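You operate a simulated robot arm through the tools that you are given. There is no shell and no other tool. Be economical: measure what you need, move in short steps, check, and stop when the job is done.

Carry out the task below with a simulated robot arm. There is one attempt and no reset: what you move stays moved.

Task
Move the coated base to the steel tray, then cement the top of the tray's green-label one.
Fine: the coated one stands in the holder; set the next one in it; orange pot, blue brush; brush back in its dish, leave the pot open.
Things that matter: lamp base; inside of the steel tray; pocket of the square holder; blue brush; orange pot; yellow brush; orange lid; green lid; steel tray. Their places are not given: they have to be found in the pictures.

Only the result counts: the job must be done as asked and must still hold three seconds after the hand-in. Knocking over, shifting, dropping, spilling or breaking anything else fails it.

Robot
A 6-joint arm with a two-finger parallel gripper, fixed in place. Base frame: the origin is at the foot of the arm, x ahead of it, y to its left, z up; the work surface is at about z = 0. Readings come in cm, degrees, newtons and seconds.
With the tool pointing down near the work surface it reaches from about 14 to 58 cm from the base axis. Its first joint turns from -66.0 to 66.0 degrees. Payload 2.1 kg.
The TCP is the grasp point between the finger pads, 3 cm short of the fingertips. In the tool frame z runs along the fingers and y along their closing line. The gripper opens to 9.4 cm. The fingers are 2.8 cm wide and 1 cm thick; the gripper's body (5 by 9.6 cm) begins 5.5 cm behind the TCP.
Orientation is that of the tool frame in the base frame, as a unit quaternion [x, y, z, w]. With the fingers straight down and closing along the base's y, the tool's x points along the base's -x, its y along +y and its z along -z.

Tools
- The arm moves only by the tool apply_moves. Its argument "moves" is a list of rows, each a list of 3 entries, a list of its own where there are three numbers: the turn, a rotation vector about the tool's x, y, z in units of 5 degrees (1.0 is 5 degrees), then the shift along the tool's x, y, z in units of 30 mm (1.0 is 30 mm), then the finger opening in cm, from 0 to 9.4. In form: [[[ax, ay, az], [tx, ty, tz], claw], ...]. A call has 1 to 10 rows; each row shifts and turns the commanded pose from where the row before left it, along the tool's axes as they then stand. A call with a number of a shift or a turn outside -1 to 1 is refused whole. A row lasts 0.2 s, in which the tool goes at most 5 cm and 8.6 degrees; a call with a longer step from one row to the next is refused whole, and so is a gripper value outside its range. Where a pose cannot be reached the arm comes as near as it can. A force on the tool above 70 N (or 10 N above the force at the start of the call, whichever is more), or a blocked arm, ends the call early, and 0.2 s more pass. Each finger travels about 7.2 cm/s and halts on what it meets, pressing with about 28 N; the grip force reading is that of the motor and also rises with nothing between the fingers. The clock runs only during rows and for 0.2 s after the last one: add rows that do not move to give the fingers time. It gives the time, the measured TCP pose, the force on the tool (base axes), the opening and the grip force at its end, in the units of the frame above (readings bear some noise).
- Cameras (640 x 400 px; columns grow to the right, rows downward): "scene" is fixed at [5.26, -36.8, 48.89]; the picture's right is [0.80, -0.59, 0.00], its down [-0.31, -0.42, -0.85] and it looks along [0.51, 0.69, -0.52] (base axes); focal length 265 px, centre (320, 200). "wrist" rides on the gripper at [-3.7, 0, -5.8] in the tool frame; the picture's right is [0.00, -1.00, 0.00], its down [0.97, 0.00, -0.24] and it looks along [0.24, 0.00, 0.97] (tool axes); focal length 218 px, centre (320, 200).
- capture(camera): a new picture of that camera. The clock stands still meanwhile.
- locate(camera, pixels): for up to 12 pixels [column, row] of the newest picture of that camera ("zoom" is the newest enlarged one), the place [x, y, z] in the base frame of the surface seen there, good to about 0.2 cm. The clock stands still meanwhile.
- zoom(camera, box): a new picture of the part [left, top, right, bottom] of that camera's present view, enlarged. The clock stands still meanwhile.
- close_job(): hands the job in; it is judged then, once.

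Go step by step. Measure first, check grasps and placings, and put right what went wrong. The budget is 80 turns and 54 pictures, counting those below and the enlarged ones. Unless the task says otherwise, let go and move clear before handing in, and close with one line.

The tools are called after "Call:" as a command line: name --argument value ..., lists and objects as JSON in quotes. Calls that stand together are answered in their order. apply_moves: Moves the arm, as the interface text tells. Its arguments: {"type":"object","properties":{"moves":{"type":"array","items":{"type":"array"}}},"required":["moves"]} The other tools are called the same way: capture (camera) takes a picture; locate (camera, pixels) gives the place of the surface under pixels of a picture; zoom (camera, box) takes an enlarged picture of a part of a camera's view; close_job () hands the job in.

At the start:

```text
time_s: 0.0
tcp_pos: [32.87, -5.61, 37.59]
tool_rot: [0.0, 1.0, 0.0, 0.0]
ft_force: [-0.6, 0.1, 0.6]
width: 9.41
gripper_force: 0.0
```

scene: 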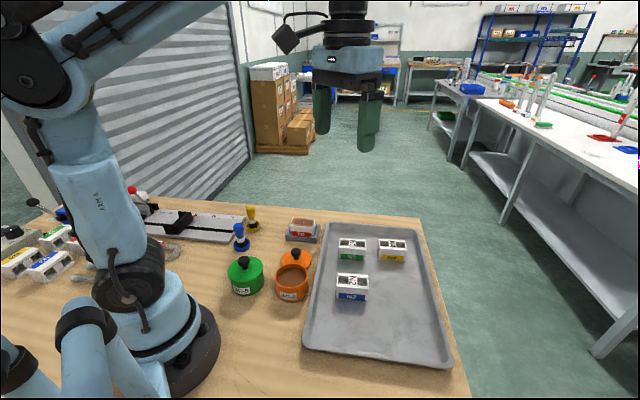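
wrist: 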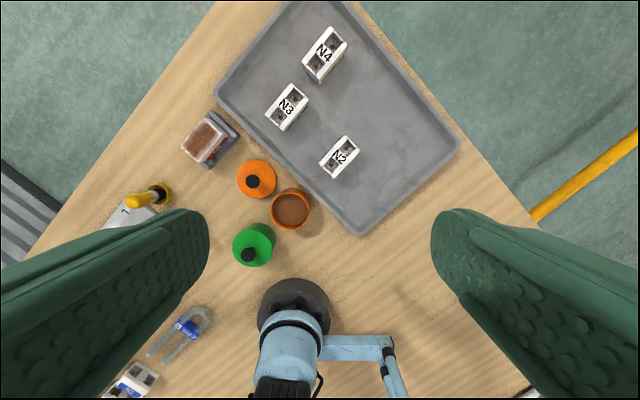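

The pictures show the tray with three bases (green label near scene pixel 352,248), the holder with the coated red-label one (303,229), the orange pot open (291,280) and the blue brush (240,238). I'll enlarge the work area to measure it.

Call:
zoom --camera "scene" --box '[210, 190, 350, 310]'

Call:
zoom --camera "scene" --box '[320, 220, 430, 310]'

Call:
zoom --camera "wrist" --box '[110, 80, 350, 280]'

```text
3.33 times, centred on (280, 250) of scene
```

zoom: 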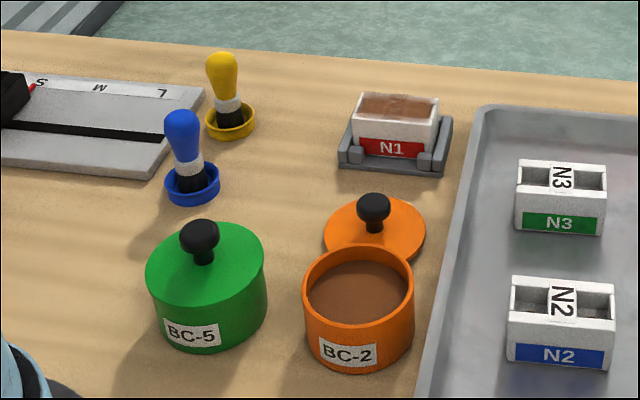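

```text
4.44 times, centred on (375, 265) of scene
```

zoom: 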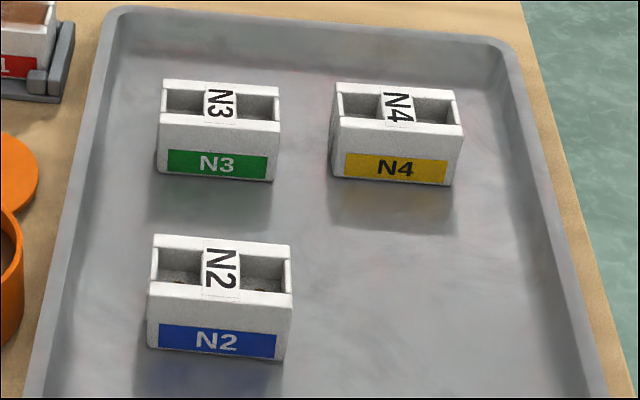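

```text
2.00 times, centred on (230, 180) of wrist
```

zoom: 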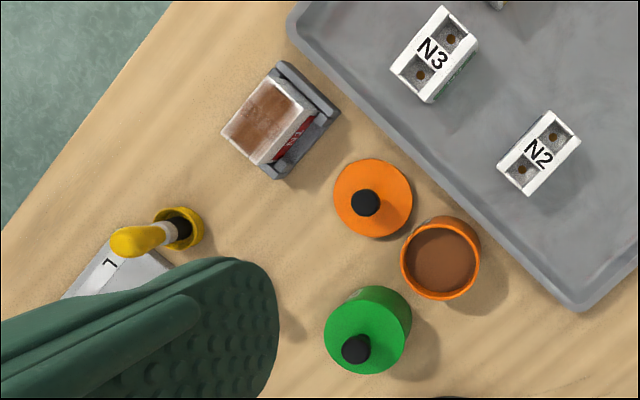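

The zooms are clear: N1 (red) is coated in the holder and N3 is green. Next I measure positions on N1, the holder, N3, the pots and the brushes.

Call:
locate --camera "zoom" --pixels '[[270, 78], [317, 112], [262, 163], [223, 131], [270, 120], [440, 8], [474, 40], [430, 101], [393, 69], [434, 54], [440, 260], [365, 202]]'

Call:
locate --camera "scene" --pixels '[[238, 227], [241, 241], [243, 249], [233, 249], [251, 245], [251, 210], [291, 265], [276, 280], [307, 280], [291, 296], [245, 258], [291, 280]]'

Call:
zoom --camera "scene" --box '[225, 200, 345, 275]'

```text
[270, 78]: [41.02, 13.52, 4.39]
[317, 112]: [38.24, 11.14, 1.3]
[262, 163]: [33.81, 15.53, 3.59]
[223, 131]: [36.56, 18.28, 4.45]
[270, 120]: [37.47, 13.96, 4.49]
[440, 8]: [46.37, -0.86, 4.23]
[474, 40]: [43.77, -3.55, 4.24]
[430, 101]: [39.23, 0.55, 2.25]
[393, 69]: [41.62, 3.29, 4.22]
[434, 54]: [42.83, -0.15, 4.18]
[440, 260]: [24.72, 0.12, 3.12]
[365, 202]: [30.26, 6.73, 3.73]
```

```text
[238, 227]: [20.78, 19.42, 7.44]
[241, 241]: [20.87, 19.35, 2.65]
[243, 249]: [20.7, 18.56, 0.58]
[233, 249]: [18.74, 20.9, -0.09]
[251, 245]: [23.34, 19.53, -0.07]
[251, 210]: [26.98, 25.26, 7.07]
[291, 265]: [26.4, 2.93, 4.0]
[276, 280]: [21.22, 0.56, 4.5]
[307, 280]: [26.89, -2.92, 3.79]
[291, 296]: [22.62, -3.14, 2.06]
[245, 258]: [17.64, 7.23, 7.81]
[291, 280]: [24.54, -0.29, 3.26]
```

```text
5.33 times, centred on (285, 238) of scene
```

zoom: 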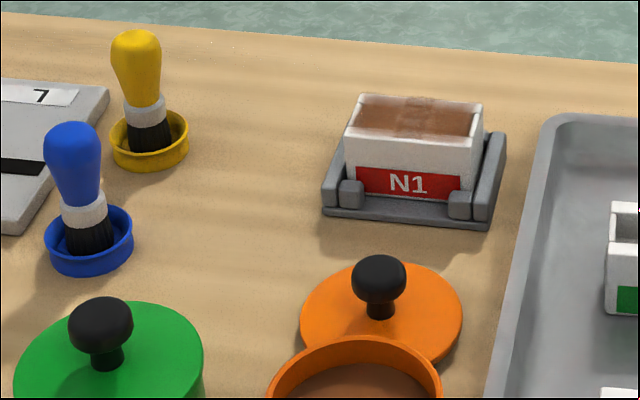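

N1's top is centred near (37.4, 14.5) and rotated about 45°. I'll move above it and turn the tool for a close look.

Call:
apply_moves --moves '[[[0, 0, 0], [-0.214, 0.957, 0.743], 9.4], [[0, 0, 0], [-0.214, 0.957, 0.743], 9.4], [[0, 0, 0], [-0.214, 0.957, 0.743], 9.4], [[0, 0, 0], [-0.214, 0.957, 0.743], 9.4], [[0, 0, 0], [-0.214, 0.957, 0.743], 9.4], [[0, 0, 0], [-0.214, 0.957, 0.743], 9.4], [[0, 0, 0], [-0.214, 0.957, 0.743], 9.4], [[0, 0, 1], [0, 0, 0], 9.4], [[0, 0, 1], [0, 0, 0], 9.4], [[0, 0, 1], [0, 0, 0], 9.4]]'

Call:
apply_moves --moves '[[[0, 0, 1], [0, 0, 0], 9.4], [[0, 0, 1], [0, 0, 0], 9.4], [[0, 0, 1], [0, 0, 0], 9.4], [[0, 0, 1], [0, 0, 0], 9.4], [[0, 0, 1], [0, 0, 0], 9.4], [[0, 0, 1], [0, 0, 0], 9.4], [[0, 0, 0], [0, 0, 0], 9.4]]'

Call:
capture --camera "wrist"

```text
time_s: 2.2
tcp_pos: [37.32, 14.54, 22.08]
tool_rot: [0.132, 0.991, 0.0, 0.0]
ft_force: [0.9, -0.6, 0.0]
width: 9.38
gripper_force: 0.0
```

```text
time_s: 3.8
tcp_pos: [37.33, 14.48, 21.99]
tool_rot: [0.384, 0.923, 0.0, 0.001]
ft_force: [-0.4, 0.2, -0.2]
width: 9.43
gripper_force: 0.1
```

```text
47 pictures are left
```

wrist: 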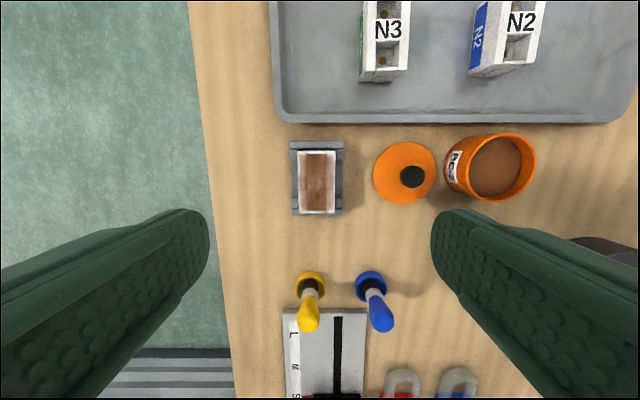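

The view is well aligned: N1 in the holder is at (317,180) and the blue brush dish at (371,285). I'll enlarge both for measuring.

Call:
zoom --camera "wrist" --box '[277, 130, 357, 230]'

Call:
locate --camera "wrist" --pixels '[[300, 152], [335, 152], [335, 211], [299, 211], [371, 271], [371, 285], [356, 288], [386, 284], [378, 318], [496, 168], [455, 168], [536, 165]]'

Call:
locate --camera "scene" --pixels '[[345, 245], [390, 300], [420, 300], [400, 330], [330, 330], [410, 240], [440, 340], [312, 345], [360, 230], [395, 270], [425, 330], [380, 320]]'

```text
4.00 times, centred on (317, 180) of wrist
```

zoom: 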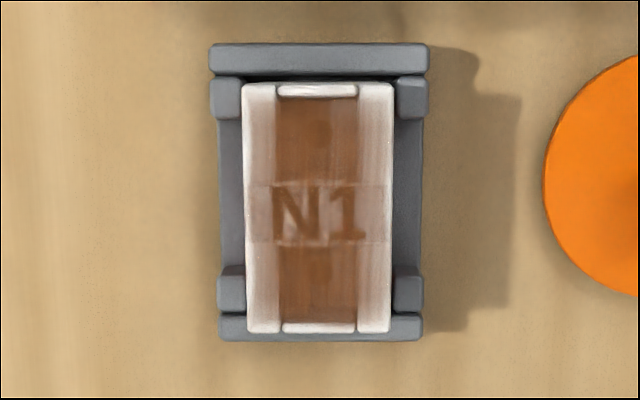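

```text
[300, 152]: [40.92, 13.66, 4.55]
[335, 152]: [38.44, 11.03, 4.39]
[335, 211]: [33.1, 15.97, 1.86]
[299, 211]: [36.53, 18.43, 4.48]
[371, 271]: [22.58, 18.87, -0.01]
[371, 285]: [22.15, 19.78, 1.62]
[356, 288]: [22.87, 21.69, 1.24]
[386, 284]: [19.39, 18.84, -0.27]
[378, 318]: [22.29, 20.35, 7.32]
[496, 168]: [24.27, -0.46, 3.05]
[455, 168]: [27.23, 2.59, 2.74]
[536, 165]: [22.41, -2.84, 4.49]
```

```text
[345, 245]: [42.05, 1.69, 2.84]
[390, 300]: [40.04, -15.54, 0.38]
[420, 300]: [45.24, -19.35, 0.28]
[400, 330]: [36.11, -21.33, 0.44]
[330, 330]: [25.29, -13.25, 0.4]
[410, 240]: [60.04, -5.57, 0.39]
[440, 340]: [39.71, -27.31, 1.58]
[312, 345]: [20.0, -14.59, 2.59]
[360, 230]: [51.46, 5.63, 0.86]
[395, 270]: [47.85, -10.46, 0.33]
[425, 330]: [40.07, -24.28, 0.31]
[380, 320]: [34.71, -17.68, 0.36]
```

N1's top centre works out about 0.4 cm along tool y from the TCP, and the yaw is right. The holder's corner posts leave a 3.7 cm gap on each long side, so I'll descend with a 6.5 cm opening to just above the base and check.

Call:
apply_moves --moves '[[[0, 0, 0], [0.0, 0.12, 0.8], 6.5], [[0, 0, 0], [0, 0, 1], 6.5], [[0, 0, 0], [0, 0, 1], 6.5], [[0, 0, 0], [0, 0, 1], 6.5], [[0, 0, 0], [0, 0, 0.6], 6.5], [[0, 0, 0], [0, 0, 0], 6.5]]'

Call:
capture --camera "wrist"

```text
time_s: 5.2
tcp_pos: [37.66, 14.76, 8.69]
tool_rot: [0.383, 0.924, -0.001, 0.0]
ft_force: [-0.1, -0.4, -1.1]
width: 6.49
gripper_force: 0.0
```

```text
45 pictures are left
```

wrist: 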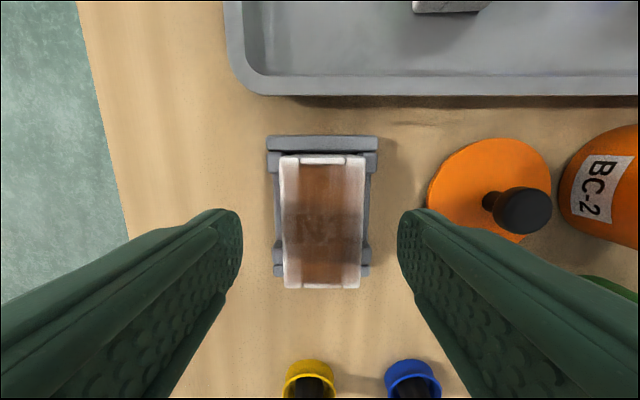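

The base is centred between the fingers (offset about 0.1 cm) and the lid is clear. I'll descend to about 4.3 and close.

Call:
apply_moves --moves '[[[0, 0, 0], [-0.02, -0.03, 0.75], 6.5], [[0, 0, 0], [0, 0, 0.71], 6.5], [[0, 0, 0], [0, 0, 0], 6.5], [[0, 0, 0], [0, 0, 0], 3], [[0, 0, 0], [0, 0, 0], 3], [[0, 0, 0], [0, 0, 0], 3]]'

Call:
capture --camera "wrist"

```text
time_s: 6.6
tcp_pos: [37.74, 14.53, 4.45]
tool_rot: [0.382, 0.924, 0.0, 0.0]
ft_force: [1.0, -0.8, 0.5]
width: 4.36
gripper_force: 28.2
```

```text
44 pictures are left
```

wrist: 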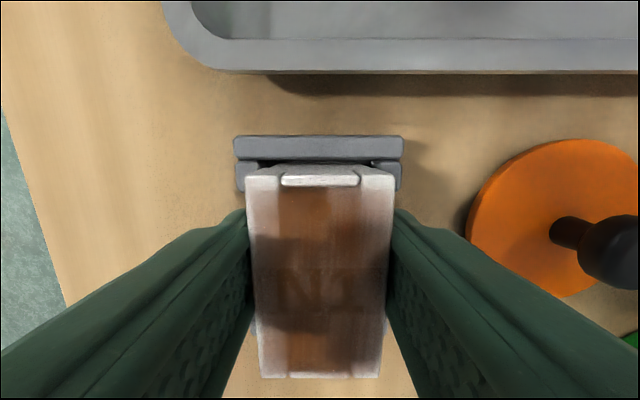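

Fingers halted at 4.36 cm, slightly wider than the base's estimated 4.0, so I'll check from the scene that they are not on the posts.

Call:
zoom --camera "scene" --box '[263, 200, 343, 250]'

```text
8.00 times, centred on (303, 225) of scene
```

zoom: 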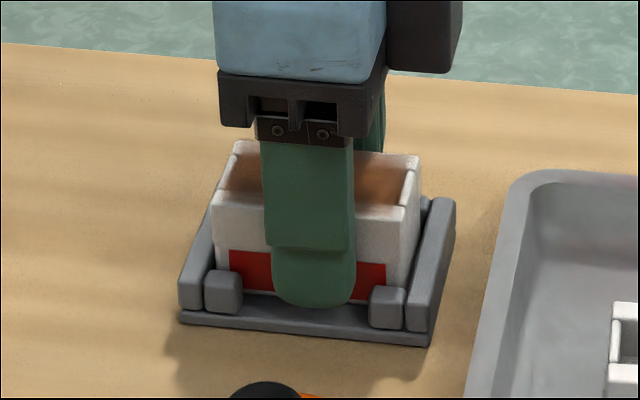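

The finger is between the posts with the label visible on both sides, so the grip is on the base itself. I'll lift.

Call:
apply_moves --moves '[[[0, 0, 0], [0, 0, -0.3], 3], [[0, 0, 0], [0, 0, -0.5], 3], [[0, 0, 0], [0, 0, -1], 3], [[0, 0, 0], [0, 0, -1], 3], [[0, 0, 0], [0, 0, -1], 3], [[0, 0, 0], [0, 0, 0], 3]]'

Call:
capture --camera "scene"

Call:
capture --camera "wrist"

```text
time_s: 8.0
tcp_pos: [37.61, 14.61, 15.74]
tool_rot: [0.383, 0.924, 0.0, 0.0]
ft_force: [-0.1, -1.0, -0.7]
width: 4.35
gripper_force: 28.1
```

```text
42 pictures are left
```

scene: 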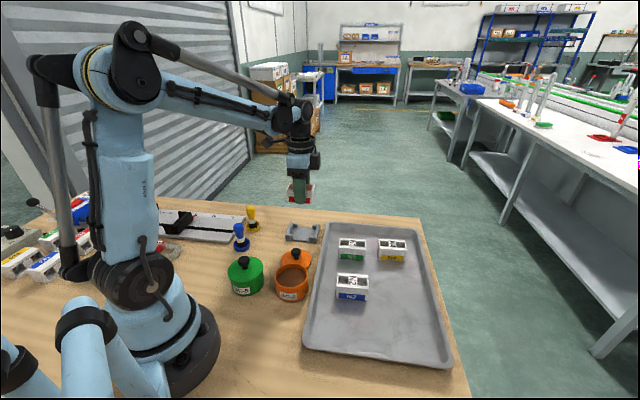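

```text
41 pictures are left
```

wrist: 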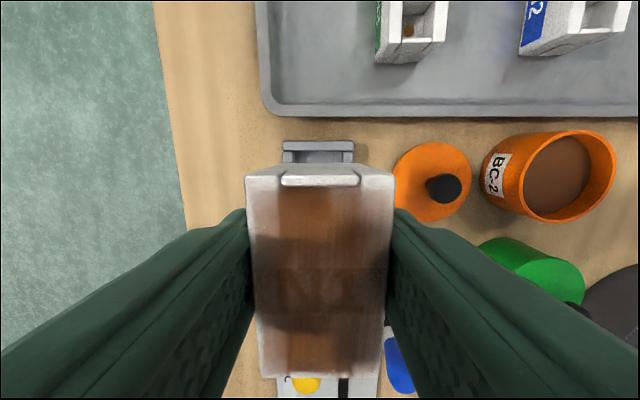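

N1 is held and the holder stayed in place (scene 303,233). Now I'll measure the holder pocket, N2, N3, N4 and the free tray floor.

Call:
locate --camera "scene" --pixels '[[338, 276], [366, 276], [368, 290], [338, 290], [380, 240], [404, 241], [405, 253], [338, 239], [364, 239], [364, 250], [350, 320], [370, 310]]'

Call:
zoom --camera "scene" --box '[275, 210, 331, 245]'

```text
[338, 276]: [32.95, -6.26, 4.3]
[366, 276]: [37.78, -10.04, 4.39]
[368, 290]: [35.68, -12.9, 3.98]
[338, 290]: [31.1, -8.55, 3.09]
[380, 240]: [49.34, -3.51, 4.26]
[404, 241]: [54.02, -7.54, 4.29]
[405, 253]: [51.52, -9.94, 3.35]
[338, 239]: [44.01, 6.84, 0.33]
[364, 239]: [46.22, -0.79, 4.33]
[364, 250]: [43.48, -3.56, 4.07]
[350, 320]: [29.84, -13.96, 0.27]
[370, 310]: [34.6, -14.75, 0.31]
```

```text
11.43 times, centred on (303, 228) of scene
```

zoom: 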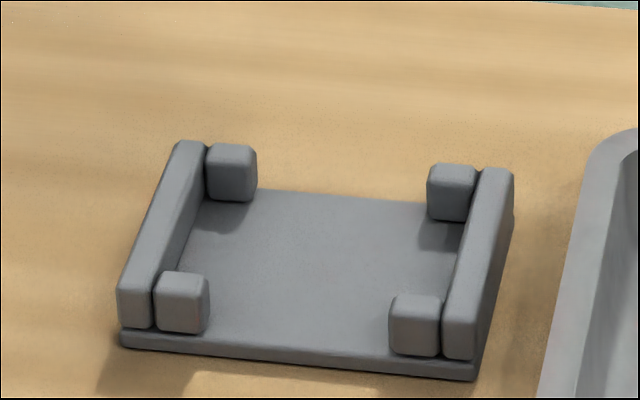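

N2 is near (34.3,-9.5), N4 near (51.4,-7), and the floor around (43,-16) is free. I'll carry N1 there at the present height.

Call:
apply_moves --moves '[[[0, 0, 0], [-0.944, -0.661, 0], 3], [[0, 0, 0], [-0.944, -0.661, 0], 3], [[0, 0, 0], [-0.944, -0.661, 0], 3], [[0, 0, 0], [-0.944, -0.661, 0], 3], [[0, 0, 0], [-0.944, -0.661, 0], 3], [[0, 0, 0], [-0.944, -0.661, 0], 3], [[0, 0, 0], [-0.944, -0.661, 0], 3], [[0, 0, 0], [-0.944, -0.661, 0], 3], [[0, 0, 0], [-0.944, -0.661, 0], 3], [[0, 0, 0], [0, 0, 0], 3]]'

Call:
apply_moves --moves '[[[0, 0, 0], [0, 0, 1], 3], [[0, 0, 0], [0, 0, 1], 3], [[0, 0, 0], [0, 0, 1], 3], [[0, 0, 0], [0, 0, 0.4], 3], [[0, 0, 0], [0, 0, 0], 3]]'

Call:
capture --camera "scene"

```text
time_s: 10.2
tcp_pos: [42.96, -15.94, 15.53]
tool_rot: [0.383, 0.924, 0.0, 0.0]
ft_force: [0.3, 0.5, -1.1]
width: 4.38
gripper_force: 27.8
```

```text
time_s: 11.4
tcp_pos: [42.93, -16.02, 5.44]
tool_rot: [0.383, 0.924, 0.001, 0.0]
ft_force: [-0.2, 0.5, -1.1]
width: 4.36
gripper_force: 28.5
```

```text
39 pictures are left
```

scene: 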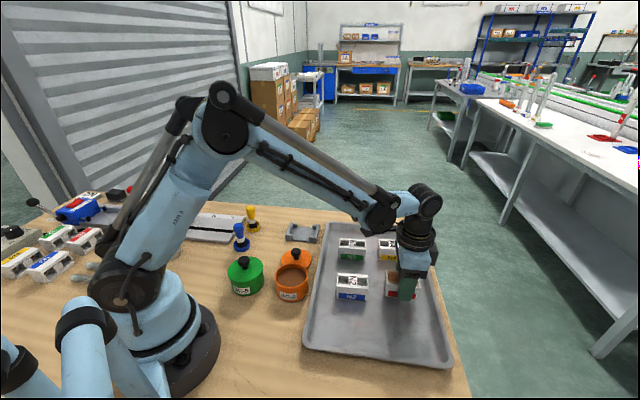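

N1 hangs over free tray floor, with the red label near (398,288). I'll lower it gently until it makes contact.

Call:
apply_moves --moves '[[[0, 0, 0], [0, 0, 0.2], 3], [[0, 0, 0], [0, 0, 0.15], 3], [[0, 0, 0], [0, 0, 0.06], 3], [[0, 0, 0], [0, 0, 0.03], 3], [[0, 0, 0], [0, 0, 0], 3]]'

```text
time_s: 12.6
tcp_pos: [42.95, -16.03, 4.34]
tool_rot: [0.382, 0.924, 0.0, 0.001]
ft_force: [-0.5, 0.1, -0.6]
width: 4.36
gripper_force: 28.1
```

No contact yet, so I'll continue in small steps.

Call:
apply_moves --moves '[[[0, 0, 0], [0, 0, 0.03], 3], [[0, 0, 0], [0, 0, 0.02], 3], [[0, 0, 0], [0, 0, 0], 3]]'

Call:
zoom --camera "scene" --box '[360, 250, 440, 310]'

```text
time_s: 13.4
tcp_pos: [43.05, -16.09, 4.2]
tool_rot: [0.383, 0.924, 0.0, 0.0]
ft_force: [0.2, 0.1, 0.5]
width: 4.4
gripper_force: 28.1
```

```text
6.67 times, centred on (400, 280) of scene
```

zoom: 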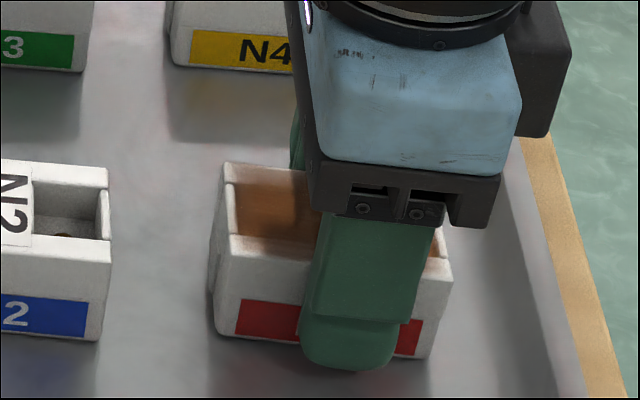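

It is very close to the floor but the force is still about zero. I'll lower another millimetre or two and watch the force.

Call:
apply_moves --moves '[[[0, 0, 0], [0, 0, 0.03], 3], [[0, 0, 0], [0, 0, 0.0], 3]]'

Call:
apply_moves --moves '[[[0, 0, 0], [0, 0, 0.03], 3], [[0, 0, 0], [0, 0, 0.0], 3]]'

```text
time_s: 14.0
tcp_pos: [43.01, -16.09, 4.04]
tool_rot: [0.382, 0.924, 0.0, 0.0]
ft_force: [-3.8, -0.2, 20.1]
width: 4.39
gripper_force: 27.5
```

```text
time_s: 14.6
tcp_pos: [43.04, -16.1, 4.0]
tool_rot: [0.382, 0.924, 0.0, 0.002]
ft_force: [-5.1, -3.4, 20.9]
width: 4.36
gripper_force: 27.6
```

Contact is clear (20 N). I'll ease off 0.1 cm, release, and rise.

Call:
apply_moves --moves '[[[0, 0, 0], [0, 0, -0.04], 3], [[0, 0, 0], [0, 0, 0], 5.2], [[0, 0, 0], [0, 0, 0], 6.5], [[0, 0, 0], [0, 0, 0], 6.5], [[0, 0, 0], [0, 0, -0.6], 6.5], [[0, 0, 0], [0, 0, -1], 6.5], [[0, 0, 0], [0, 0, -1], 6.5], [[0, 0, 0], [0, 0, -1], 6.5], [[0, 0, 0], [0, 0, 0], 6.5]]'

Call:
capture --camera "wrist"

```text
time_s: 16.6
tcp_pos: [42.78, -16.23, 14.86]
tool_rot: [0.383, 0.924, -0.001, 0.0]
ft_force: [0.7, -0.2, -0.1]
width: 6.49
gripper_force: 0.0
```

```text
37 pictures are left
```

wrist: 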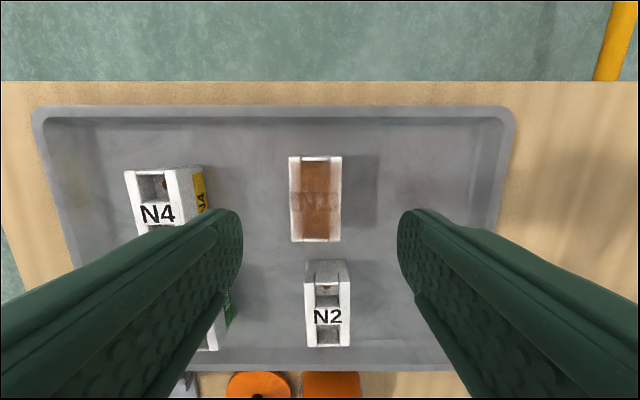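

N1 stands in the tray. I'll move above N3, green label.

Call:
apply_moves --moves '[[[0, 0, 0], [0.953, 0.917, 0], 6.5], [[0, 0, 0], [0.953, 0.917, 0], 6.5], [[0, 0, 0], [0.953, 0.917, 0], 6.5], [[0, 0, 0], [0.953, 0.917, 0], 6.5], [[0, 0, 0], [0, 0, 0], 6.5]]'

Call:
capture --camera "wrist"

Call:
zoom --camera "wrist" --box '[272, 140, 368, 260]'

```text
time_s: 17.8
tcp_pos: [42.74, -0.17, 14.92]
tool_rot: [0.382, 0.924, 0.0, 0.0]
ft_force: [0.0, 0.0, -0.6]
width: 6.48
gripper_force: 0.1
```

```text
36 pictures are left
```

wrist: 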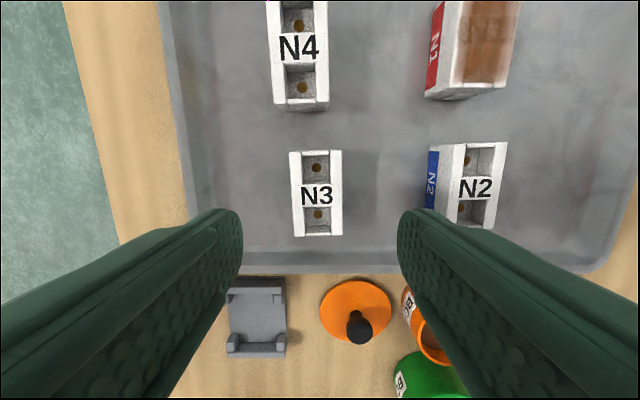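

```text
3.33 times, centred on (320, 200) of wrist
```

zoom: 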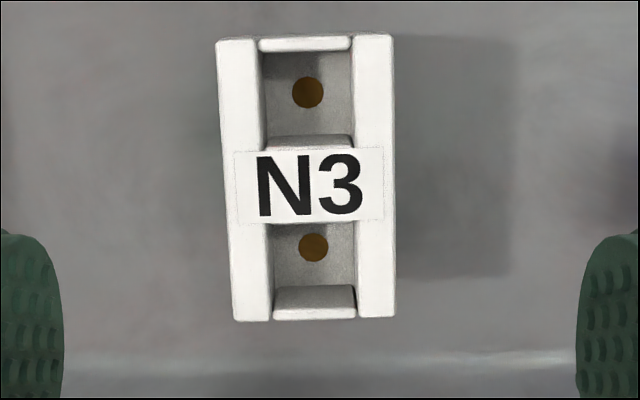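

N3 is rotated about -1.7° from the tool, and its centre is about 0.24 cm along tool y. I'll correct both, descend, and grip.

Call:
apply_moves --moves '[[[0, 0, 0], [0, 0.08, 0], 6.5], [[0, 0, -0.34], [0, 0, 0], 6.5], [[0, 0, 0], [0, 0, 1], 6.5], [[0, 0, 0], [0, 0, 0.9], 6.5], [[0, 0, 0], [0, 0, 0], 6.5]]'

Call:
capture --camera "wrist"

```text
time_s: 19.0
tcp_pos: [42.79, 0.28, 9.26]
tool_rot: [0.369, 0.929, 0.0, 0.0]
ft_force: [-0.2, 0.4, 0.8]
width: 6.5
gripper_force: 0.1
```

```text
34 pictures are left
```

wrist: 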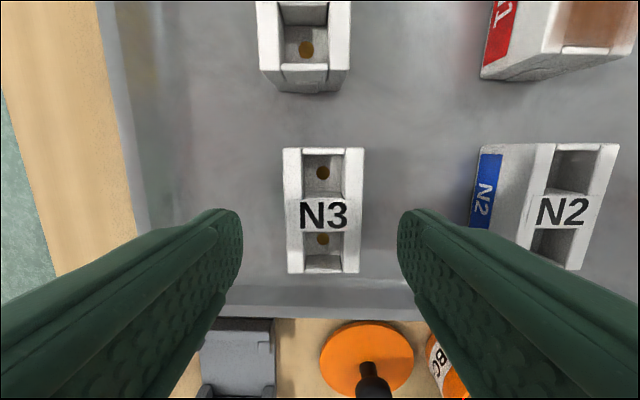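

N3 is centred to within about 0.2 cm. I'll make a small correction, descend and close.

Call:
apply_moves --moves '[[[0, 0, 0], [-0.06, -0.03, 0.5], 6.5], [[0, 0, 0], [0, 0, 0.7], 6.5], [[0, 0, 0], [0, 0, 0.487], 6.5], [[0, 0, 0], [0, 0, 0], 6.5], [[0, 0, 0], [0, 0, 0], 3], [[0, 0, 0], [0, 0, 0], 3], [[0, 0, 0], [0, 0, 0], 3]]'

Call:
capture --camera "wrist"

```text
time_s: 20.6
tcp_pos: [42.98, -0.01, 4.36]
tool_rot: [0.369, 0.929, 0.0, 0.0]
ft_force: [-0.5, 0.0, 0.3]
width: 4.38
gripper_force: 28.0
```

```text
33 pictures are left
```

wrist: 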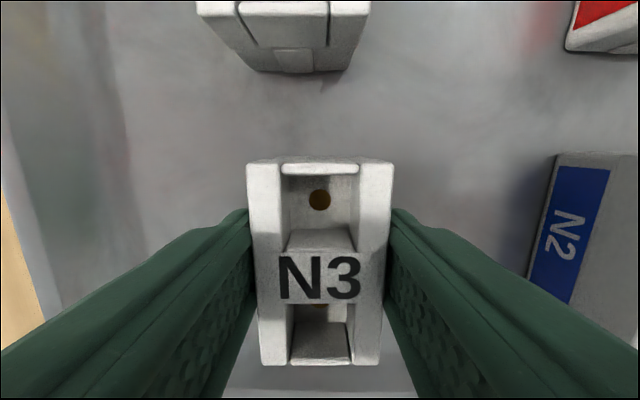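

N3 is gripped at 4.38 cm, but sits about 0.35 cm farther toward tool -x than N1 did. I'll lift it and check.

Call:
apply_moves --moves '[[[0, 0, 0], [0, 0, -0.3], 3], [[0, 0, 0], [0, 0, -0.6], 3], [[0, 0, 0], [0, 0, -1], 3], [[0, 0, 0], [0, 0, -1], 3], [[0, 0, 0], [0, 0, -1], 3], [[0, 0, 0.34], [0, 0, 0], 3], [[0, 0, 0], [0, 0, 0], 3]]'

Call:
capture --camera "wrist"

```text
time_s: 22.2
tcp_pos: [42.93, -0.08, 15.97]
tool_rot: [0.383, 0.924, 0.0, 0.0]
ft_force: [0.6, -0.1, -0.5]
width: 4.36
gripper_force: 28.2
```

```text
32 pictures are left
```

wrist: 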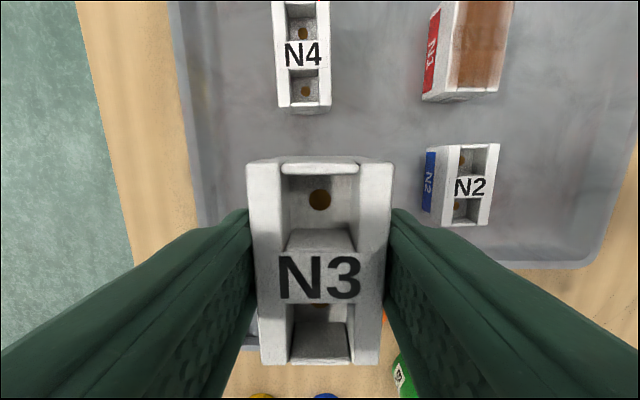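

The grip is stable. I'll carry N3 above the holder, offset by 0.35 cm so that it lands where N1 stood.

Call:
apply_moves --moves '[[[0, 0, 0], [0.973, 0.445, 0], 3], [[0, 0, 0], [0.973, 0.445, 0], 3], [[0, 0, 0], [0.973, 0.445, 0], 3], [[0, 0, 0], [0.973, 0.445, 0], 3], [[0, 0, 0], [0.973, 0.445, 0], 3], [[0, 0, 0], [0, 0, 0], 3], [[0, 0, 0], [0, 0, 1], 3], [[0, 0, 0], [0, 0, 1], 3], [[0, 0, 0], [0, 0, 0.7], 3], [[0, 0, 0], [0, 0, 0], 3]]'

Call:
capture --camera "wrist"

Call:
zoom --camera "scene" --box '[263, 200, 343, 250]'

```text
time_s: 24.4
tcp_pos: [37.39, 14.81, 7.8]
tool_rot: [0.383, 0.924, -0.001, 0.0]
ft_force: [-0.2, -0.5, -0.8]
width: 4.39
gripper_force: 27.5
```

```text
31 pictures are left
```

wrist: 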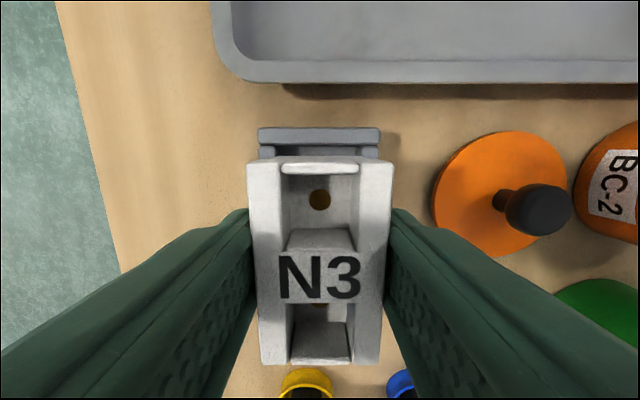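

```text
8.00 times, centred on (303, 225) of scene
```

zoom: 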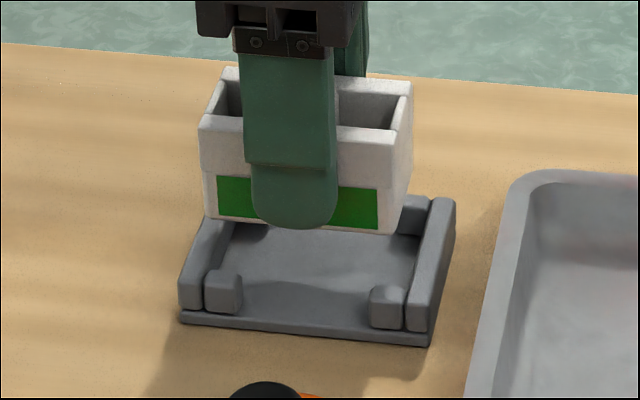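

N3 is centred crosswise, and from wall to edge it is about 0.1 cm too far toward +x. I'll trim that and lower to just above the posts.

Call:
apply_moves --moves '[[[0, 0, 0], [-0.033, 0, 0.3], 3], [[0, 0, 0], [0, 0, 0.3], 3], [[0, 0, 0], [0, 0, 0], 3], [[0, 0, 0], [0, 0, 0], 3]]'

Call:
capture --camera "wrist"

Call:
zoom --camera "scene" --box '[263, 200, 343, 250]'

```text
time_s: 25.4
tcp_pos: [37.36, 14.92, 5.96]
tool_rot: [0.383, 0.924, -0.001, 0.001]
ft_force: [2.5, -3.6, 17.2]
width: 4.38
gripper_force: 27.4
```

```text
29 pictures are left
```

wrist: 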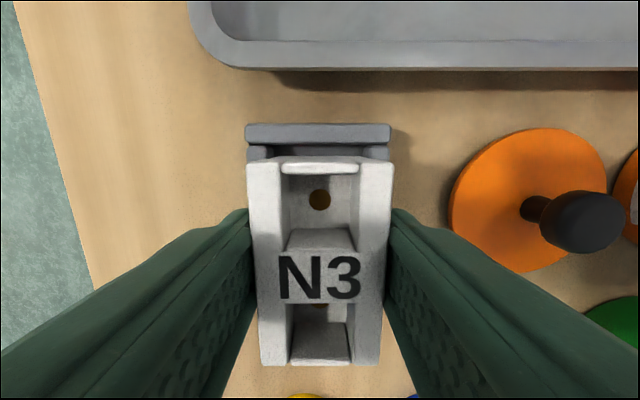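

```text
8.00 times, centred on (303, 225) of scene
```

zoom: 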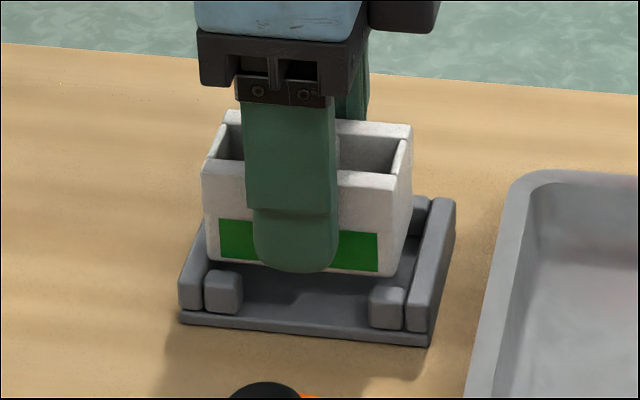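

The base is on the holder's end wall (17 N), and compared with N1's seat it is about 0.25 cm too far left in the scene (tool +x). I'll raise it slightly, shift, and check again.

Call:
apply_moves --moves '[[[0, 0, 0], [0, 0, -0.12], 3], [[0, 0, 0], [-0.09, 0, 0], 3], [[0, 0, 0], [0, 0, 0], 3]]'

Call:
zoom --camera "scene" --box '[263, 200, 343, 250]'

Call:
zoom --camera "wrist" --box '[224, 110, 416, 230]'

```text
time_s: 26.2
tcp_pos: [37.39, 14.63, 6.24]
tool_rot: [0.383, 0.924, 0.0, -0.001]
ft_force: [0.3, 0.1, -0.8]
width: 4.39
gripper_force: 28.5
```

```text
8.00 times, centred on (303, 225) of scene
```

zoom: 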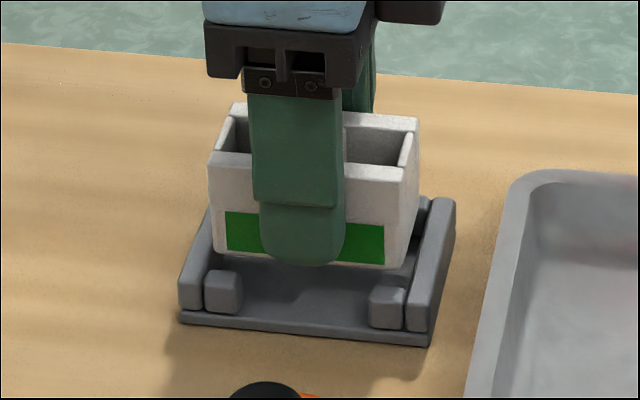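

```text
3.33 times, centred on (320, 170) of wrist
```

zoom: 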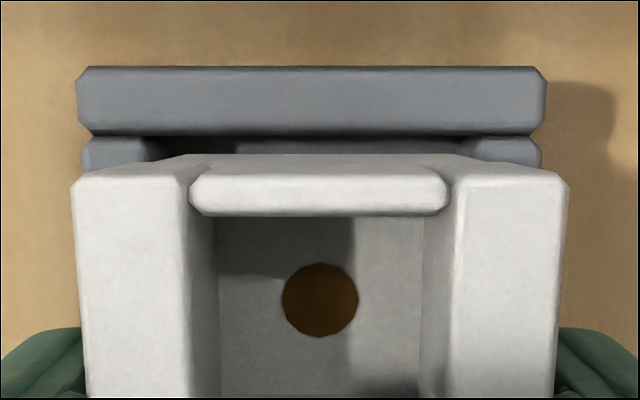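

The position now matches N1's seat along the length, and crosswise it needs about +0.09 cm. I'll lower in small steps under force watch.

Call:
apply_moves --moves '[[[0, 0, 0], [-0.01, 0.03, 0], 3], [[0, 0, 0], [0, 0, 0.15], 3], [[0, 0, 0], [0, 0, 0.1], 3], [[0, 0, 0], [0, 0, 0.1], 3], [[0, 0, 0], [0, 0, 0.1], 3], [[0, 0, 0], [0, 0, 0], 3]]'

```text
time_s: 27.6
tcp_pos: [37.62, 14.74, 4.89]
tool_rot: [0.383, 0.924, 0.0, -0.001]
ft_force: [0.0, -0.6, 0.1]
width: 4.36
gripper_force: 27.9
```

It went past the wall tops with no force, so it is in the pocket. I'll continue to the bottom.

Call:
apply_moves --moves '[[[0, 0, 0], [0, 0, 0.07], 3], [[0, 0, 0], [0, 0, 0.05], 3], [[0, 0, 0], [0, 0, 0.03], 3], [[0, 0, 0], [0, 0, 0], 3]]'

Call:
zoom --camera "scene" --box '[263, 200, 343, 250]'

```text
time_s: 28.6
tcp_pos: [37.66, 14.64, 4.42]
tool_rot: [0.382, 0.924, 0.001, 0.0]
ft_force: [-5.1, 5.0, 19.8]
width: 4.37
gripper_force: 28.2
```

```text
8.00 times, centred on (303, 225) of scene
```

zoom: 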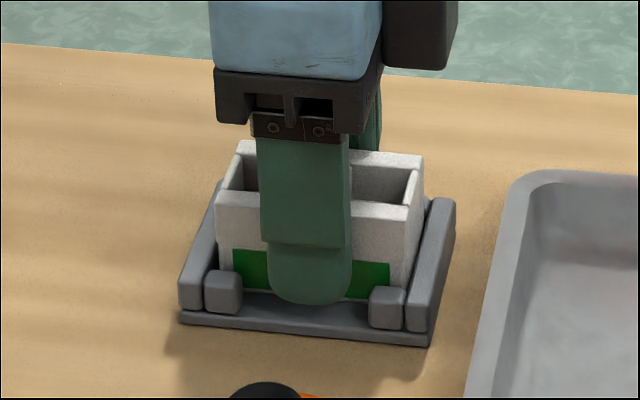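

N3 is seated in the pocket just as N1 was. I'll release, rise, and view N3 from above.

Call:
apply_moves --moves '[[[0, 0, 0], [0, 0, -0.02], 3], [[0, 0, 0], [0, 0, 0], 5.2], [[0, 0, 0], [0, 0, 0], 6.2], [[0, 0, 0], [0, 0, 0], 6.2], [[0, 0, 0], [0, 0, -0.6], 6.2], [[0, 0, 0], [0, 0, -1], 6.2], [[0, 0, 0], [0, 0, -1], 6.2], [[0, 0, 0], [0, 0, -1], 6.2], [[0, 0, 0], [0, 0, 0], 6.2]]'

Call:
capture --camera "wrist"

Call:
apply_moves --moves '[[[0, 0, 0], [0.842, -0.422, 0], 6.2], [[0, 0, 0], [0.842, -0.422, 0], 6.2], [[0, 0, 0], [0.842, -0.422, 0], 6.2], [[0, 0, 0], [0.842, -0.422, 0], 6.2], [[0, 0, 0], [0.842, -0.422, 0], 6.2], [[0, 0, 0], [0.842, -0.422, 0], 6.2], [[0, 0, 0], [0, 0, 0], 6.2]]'

Call:
capture --camera "wrist"

```text
time_s: 30.6
tcp_pos: [37.77, 14.72, 15.26]
tool_rot: [0.383, 0.924, 0.0, 0.0]
ft_force: [0.5, 0.2, 0.8]
width: 6.18
gripper_force: 0.1
```

```text
24 pictures are left
```

wrist: 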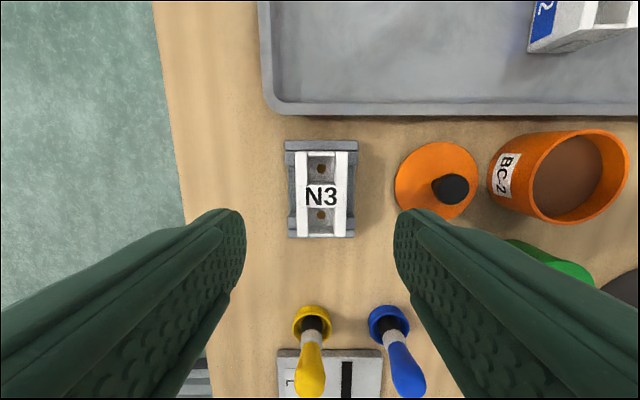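

```text
time_s: 32.2
tcp_pos: [21.55, 20.11, 15.03]
tool_rot: [0.383, 0.924, 0.0, 0.001]
ft_force: [-0.1, 0.4, -0.6]
width: 6.2
gripper_force: 0.1
```

```text
23 pictures are left
```

wrist: 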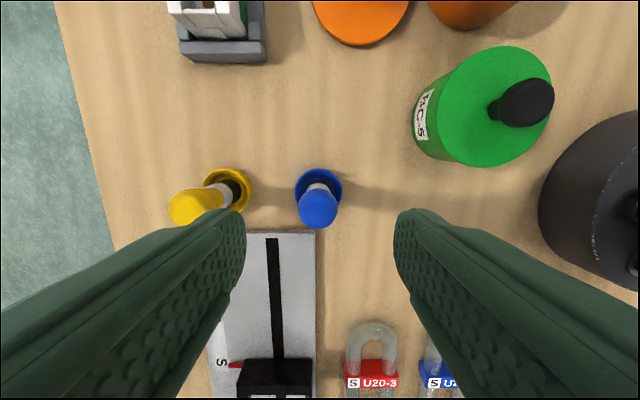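

The blue brush handle is at (318,208), about 0.25/0.15 cm off the TCP, and the yellow one is 8 cm away. I'll descend around the blue handle to z≈6.2, then check before closing.

Call:
apply_moves --moves '[[[0, 0, 0], [0.08, 0.05, 0], 4.5], [[0, 0, 0], [0, 0, 0.7], 4.5], [[0, 0, 0], [0, 0, 0.7], 4.5], [[0, 0, 0], [0, 0, 0], 4.5]]'

Call:
capture --camera "wrist"

```text
time_s: 33.2
tcp_pos: [21.37, 20.27, 10.9]
tool_rot: [0.382, 0.924, 0.0, 0.0]
ft_force: [-1.2, -0.5, 0.4]
width: 4.51
gripper_force: 0.2
```

```text
22 pictures are left
```

wrist: 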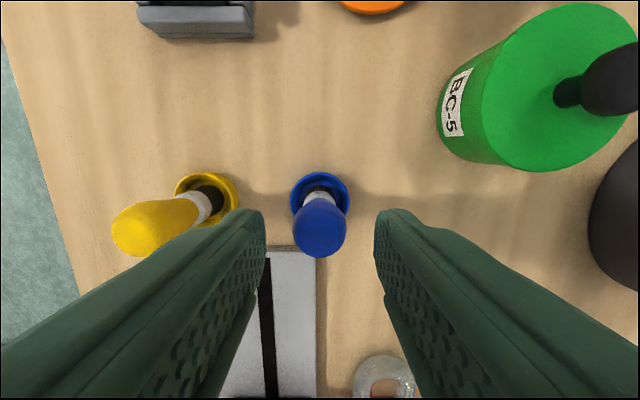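

The handle is centred (320,232). I'll descend and close on it.

Call:
apply_moves --moves '[[[0, 0, 0], [0.02, 0, 0.85], 4.5], [[0, 0, 0], [0, 0, 0.8], 4.5], [[0, 0, 0], [0, 0, 0], 4.5], [[0, 0, 0], [0, 0, 0], 1], [[0, 0, 0], [0, 0, 0], 1], [[0, 0, 0], [0, 0, 0], 1], [[0, 0, 0], [0, 0, 0], 1]]'

Call:
zoom --camera "scene" --box '[200, 200, 280, 260]'

```text
time_s: 34.8
tcp_pos: [21.51, 20.34, 6.12]
tool_rot: [0.383, 0.924, 0.0, 0.0]
ft_force: [0.0, -0.8, -0.1]
width: 2.66
gripper_force: 28.1
```

```text
6.67 times, centred on (240, 230) of scene
```

zoom: 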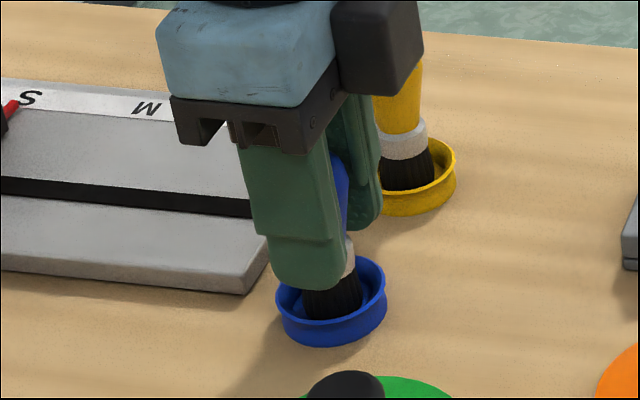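

The handle is gripped. I'll lift it out and check that the dish stays.

Call:
apply_moves --moves '[[[0, 0, 0], [0, 0, -0.3], 1], [[0, 0, 0], [0, 0, -0.7], 1], [[0, 0, 0], [0, 0, -1], 1], [[0, 0, 0], [0, 0, -1], 1], [[0, 0, 0], [0, 0, 0], 1]]'

Call:
zoom --camera "scene" --box '[190, 160, 290, 260]'

Call:
capture --camera "wrist"

```text
time_s: 36.0
tcp_pos: [21.3, 20.34, 15.2]
tool_rot: [0.383, 0.924, 0.0, 0.0]
ft_force: [0.0, -0.4, -0.5]
width: 2.63
gripper_force: 27.7
```

```text
4.00 times, centred on (240, 210) of scene
```

zoom: 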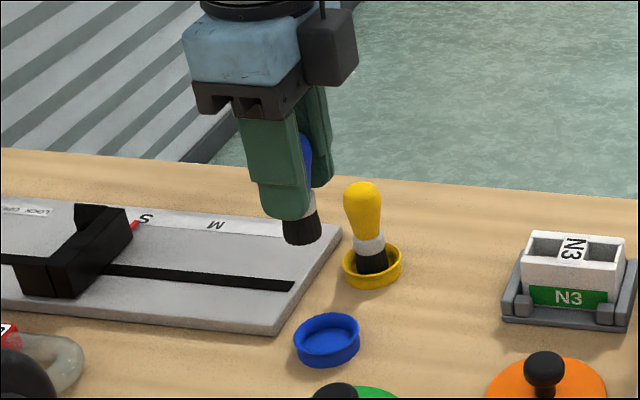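

```text
19 pictures are left
```

wrist: 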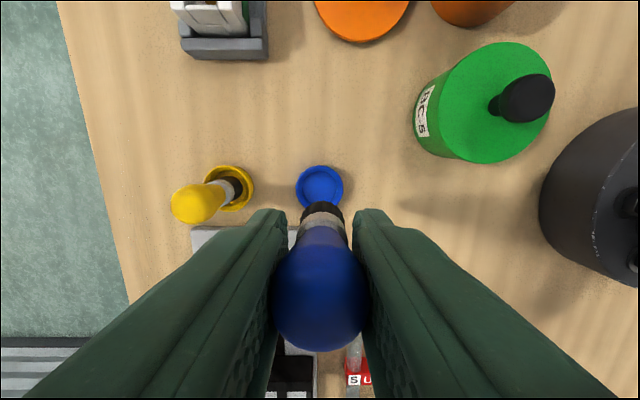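

The brush is out and its dish stayed put. I'll measure the brush tip, N3's top and the pot.

Call:
locate --camera "zoom" --pixels '[[303, 242], [291, 238], [318, 238], [526, 255], [537, 233], [623, 242], [612, 268], [590, 246], [560, 247]]'

Call:
zoom --camera "scene" --box '[261, 245, 321, 305]'

```text
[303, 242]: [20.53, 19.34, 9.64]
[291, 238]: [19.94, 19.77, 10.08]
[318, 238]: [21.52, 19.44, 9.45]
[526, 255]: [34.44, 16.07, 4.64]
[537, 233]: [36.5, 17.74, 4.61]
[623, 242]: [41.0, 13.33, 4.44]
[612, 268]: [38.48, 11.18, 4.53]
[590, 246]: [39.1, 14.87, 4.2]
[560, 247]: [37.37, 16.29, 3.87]
```

```text
6.67 times, centred on (291, 275) of scene
```

zoom: 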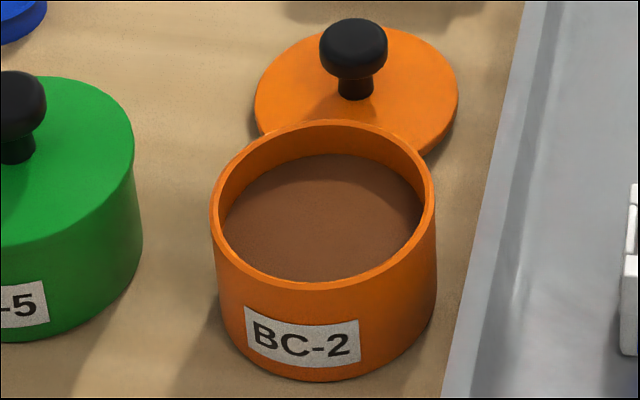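

N3's top centre comes out at about (37.6, 14.6, 4.5), and the brush tip is about 5.65 below the TCP. Now the pot rim.

Call:
locate --camera "zoom" --pixels '[[216, 205], [430, 200], [325, 124], [318, 285], [320, 220], [260, 200], [390, 220], [355, 25]]'

```text
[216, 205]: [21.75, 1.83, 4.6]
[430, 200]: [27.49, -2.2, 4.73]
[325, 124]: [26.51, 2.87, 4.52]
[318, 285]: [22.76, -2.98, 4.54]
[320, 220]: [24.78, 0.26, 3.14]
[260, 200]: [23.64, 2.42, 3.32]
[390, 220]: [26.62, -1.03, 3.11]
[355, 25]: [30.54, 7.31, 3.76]
```

The pot centre is (24.63,-0.12), with its rim at 4.6 and the cement at 3.15. I'll carry the brush over the pot and dip to about 0.8 cm depth.

Call:
apply_moves --moves '[[[0, 0, 0], [-0.926, -0.681, 0], 1], [[0, 0, 0], [-0.926, -0.681, 0], 1], [[0, 0, 0], [-0.926, -0.681, 0], 1], [[0, 0, 0], [-0.926, -0.681, 0], 1], [[0, 0, 0], [-0.926, -0.681, 0], 1], [[0, 0, 0], [-0.926, -0.681, 0], 1], [[0, 0, 0], [0, 0, 0], 1], [[0, 0, 0], [0, 0, 0.7], 1], [[0, 0, 0], [0, 0, 0.5], 1], [[0, 0, 0], [0, 0, 0], 1]]'

Call:
zoom --camera "scene" --box '[251, 225, 331, 305]'

```text
time_s: 38.2
tcp_pos: [24.6, 0.01, 11.44]
tool_rot: [0.382, 0.924, 0.0, 0.001]
ft_force: [-0.3, -0.3, -0.8]
width: 2.64
gripper_force: 28.2
```

```text
5.00 times, centred on (291, 265) of scene
```

zoom: 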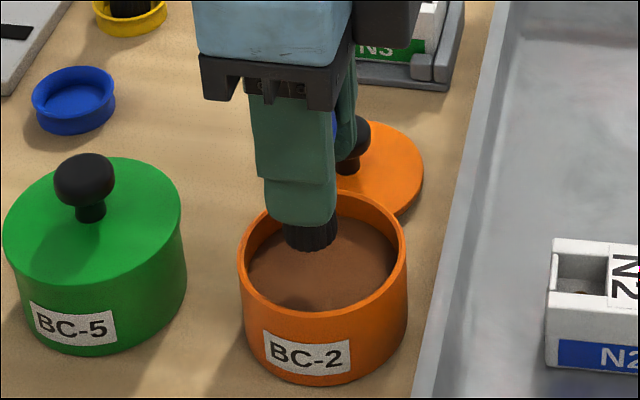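

The brush is centred over the cement. I'll dip, stir lightly and rise.

Call:
apply_moves --moves '[[[0, 0, 0], [0, 0, 0.6], 1], [[0, 0, 0], [0, 0, 0.4], 1], [[0, 0, 0], [0, 0, 0.21], 1], [[0, 0, 0], [0.15, 0, 0], 1], [[0, 0, 0], [-0.3, 0, 0], 1], [[0, 0, 0], [0.15, 0, 0], 1], [[0, 0, 0], [0, 0, 0], 1], [[0, 0, 0], [0, 0, -0.3], 1], [[0, 0, 0], [0, 0, -0.5], 1], [[0, 0, 0], [0, 0, 0], 1]]'

Call:
zoom --camera "scene" --box '[251, 225, 331, 305]'

```text
time_s: 40.4
tcp_pos: [24.61, -0.02, 10.35]
tool_rot: [0.382, 0.924, -0.001, 0.0]
ft_force: [0.1, 0.2, -1.4]
width: 2.62
gripper_force: 28.2
```

```text
5.00 times, centred on (291, 265) of scene
```

zoom: 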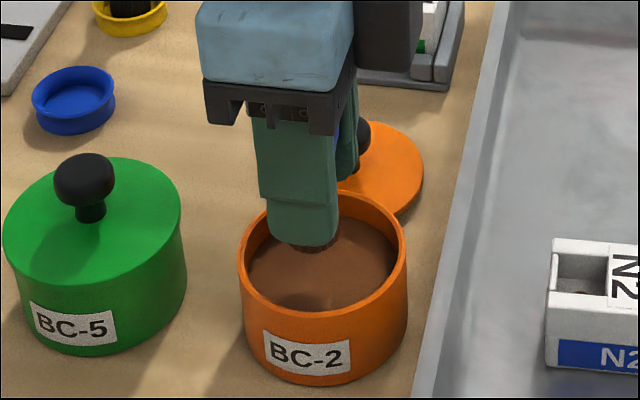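

The bristles are loaded. I'll carry the brush to one corner of N3's top.

Call:
apply_moves --moves '[[[0, 0, 0], [0, 0, -0.9], 1], [[0, 0, 0], [-0.065, 0.875, -0.3], 1], [[0, 0, 0], [-0.065, 0.875, 0], 1], [[0, 0, 0], [-0.065, 0.875, 0], 1], [[0, 0, 0], [-0.065, 0.875, 0], 1], [[0, 0, 0], [-0.065, 0.875, 0], 1], [[0, 0, 0], [-0.065, 0.875, 0], 1], [[0, 0, 0], [-0.065, 0.875, 0.3], 1], [[0, 0, 0], [0, 0, 0.7], 1], [[0, 0, 0], [0, 0, 0], 1]]'

Call:
zoom --camera "scene" --box '[263, 190, 343, 250]'

```text
time_s: 42.6
tcp_pos: [38.7, 11.83, 10.98]
tool_rot: [0.382, 0.924, 0.0, 0.0]
ft_force: [0.3, 0.0, -1.3]
width: 2.61
gripper_force: 27.5
```

```text
6.67 times, centred on (303, 220) of scene
```

zoom: 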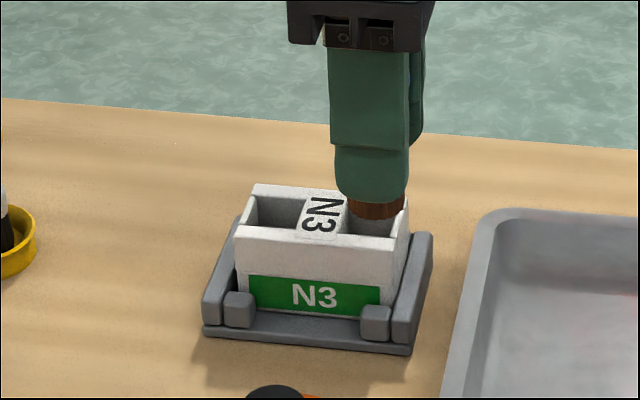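

The tip is just above the near corner. I'll lower to contact and make the first stroke along the length.

Call:
apply_moves --moves '[[[0, 0, 0], [0, 0, 0.2], 1], [[0, 0, 0], [0, 0, 0.15], 1], [[0, 0, 0], [0.3, 0, 0], 1], [[0, 0, 0], [0.3, 0, 0], 1], [[0, 0, 0], [0.3, 0, 0], 1], [[0, 0, 0], [0.3, 0, 0], 1], [[0, 0, 0], [0.3, 0, 0], 1], [[0, 0, 0], [0.23, 0, 0], 1], [[0, 0, 0], [0, 0, 0], 1]]'

Call:
zoom --camera "scene" --box '[263, 190, 343, 250]'

```text
time_s: 44.6
tcp_pos: [34.82, 15.37, 9.85]
tool_rot: [0.382, 0.924, 0.0, -0.001]
ft_force: [-0.6, -0.1, -0.2]
width: 2.61
gripper_force: 27.8
```

```text
6.67 times, centred on (303, 220) of scene
```

zoom: 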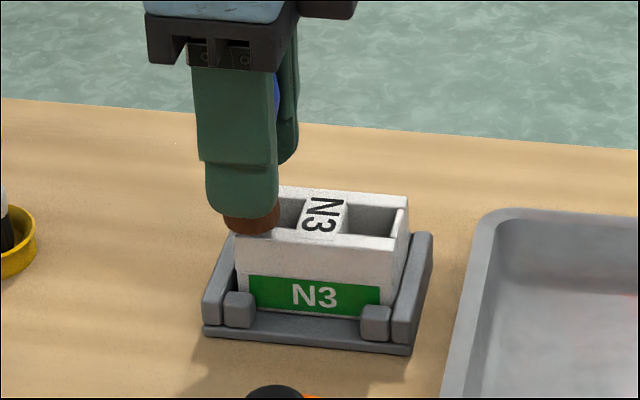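

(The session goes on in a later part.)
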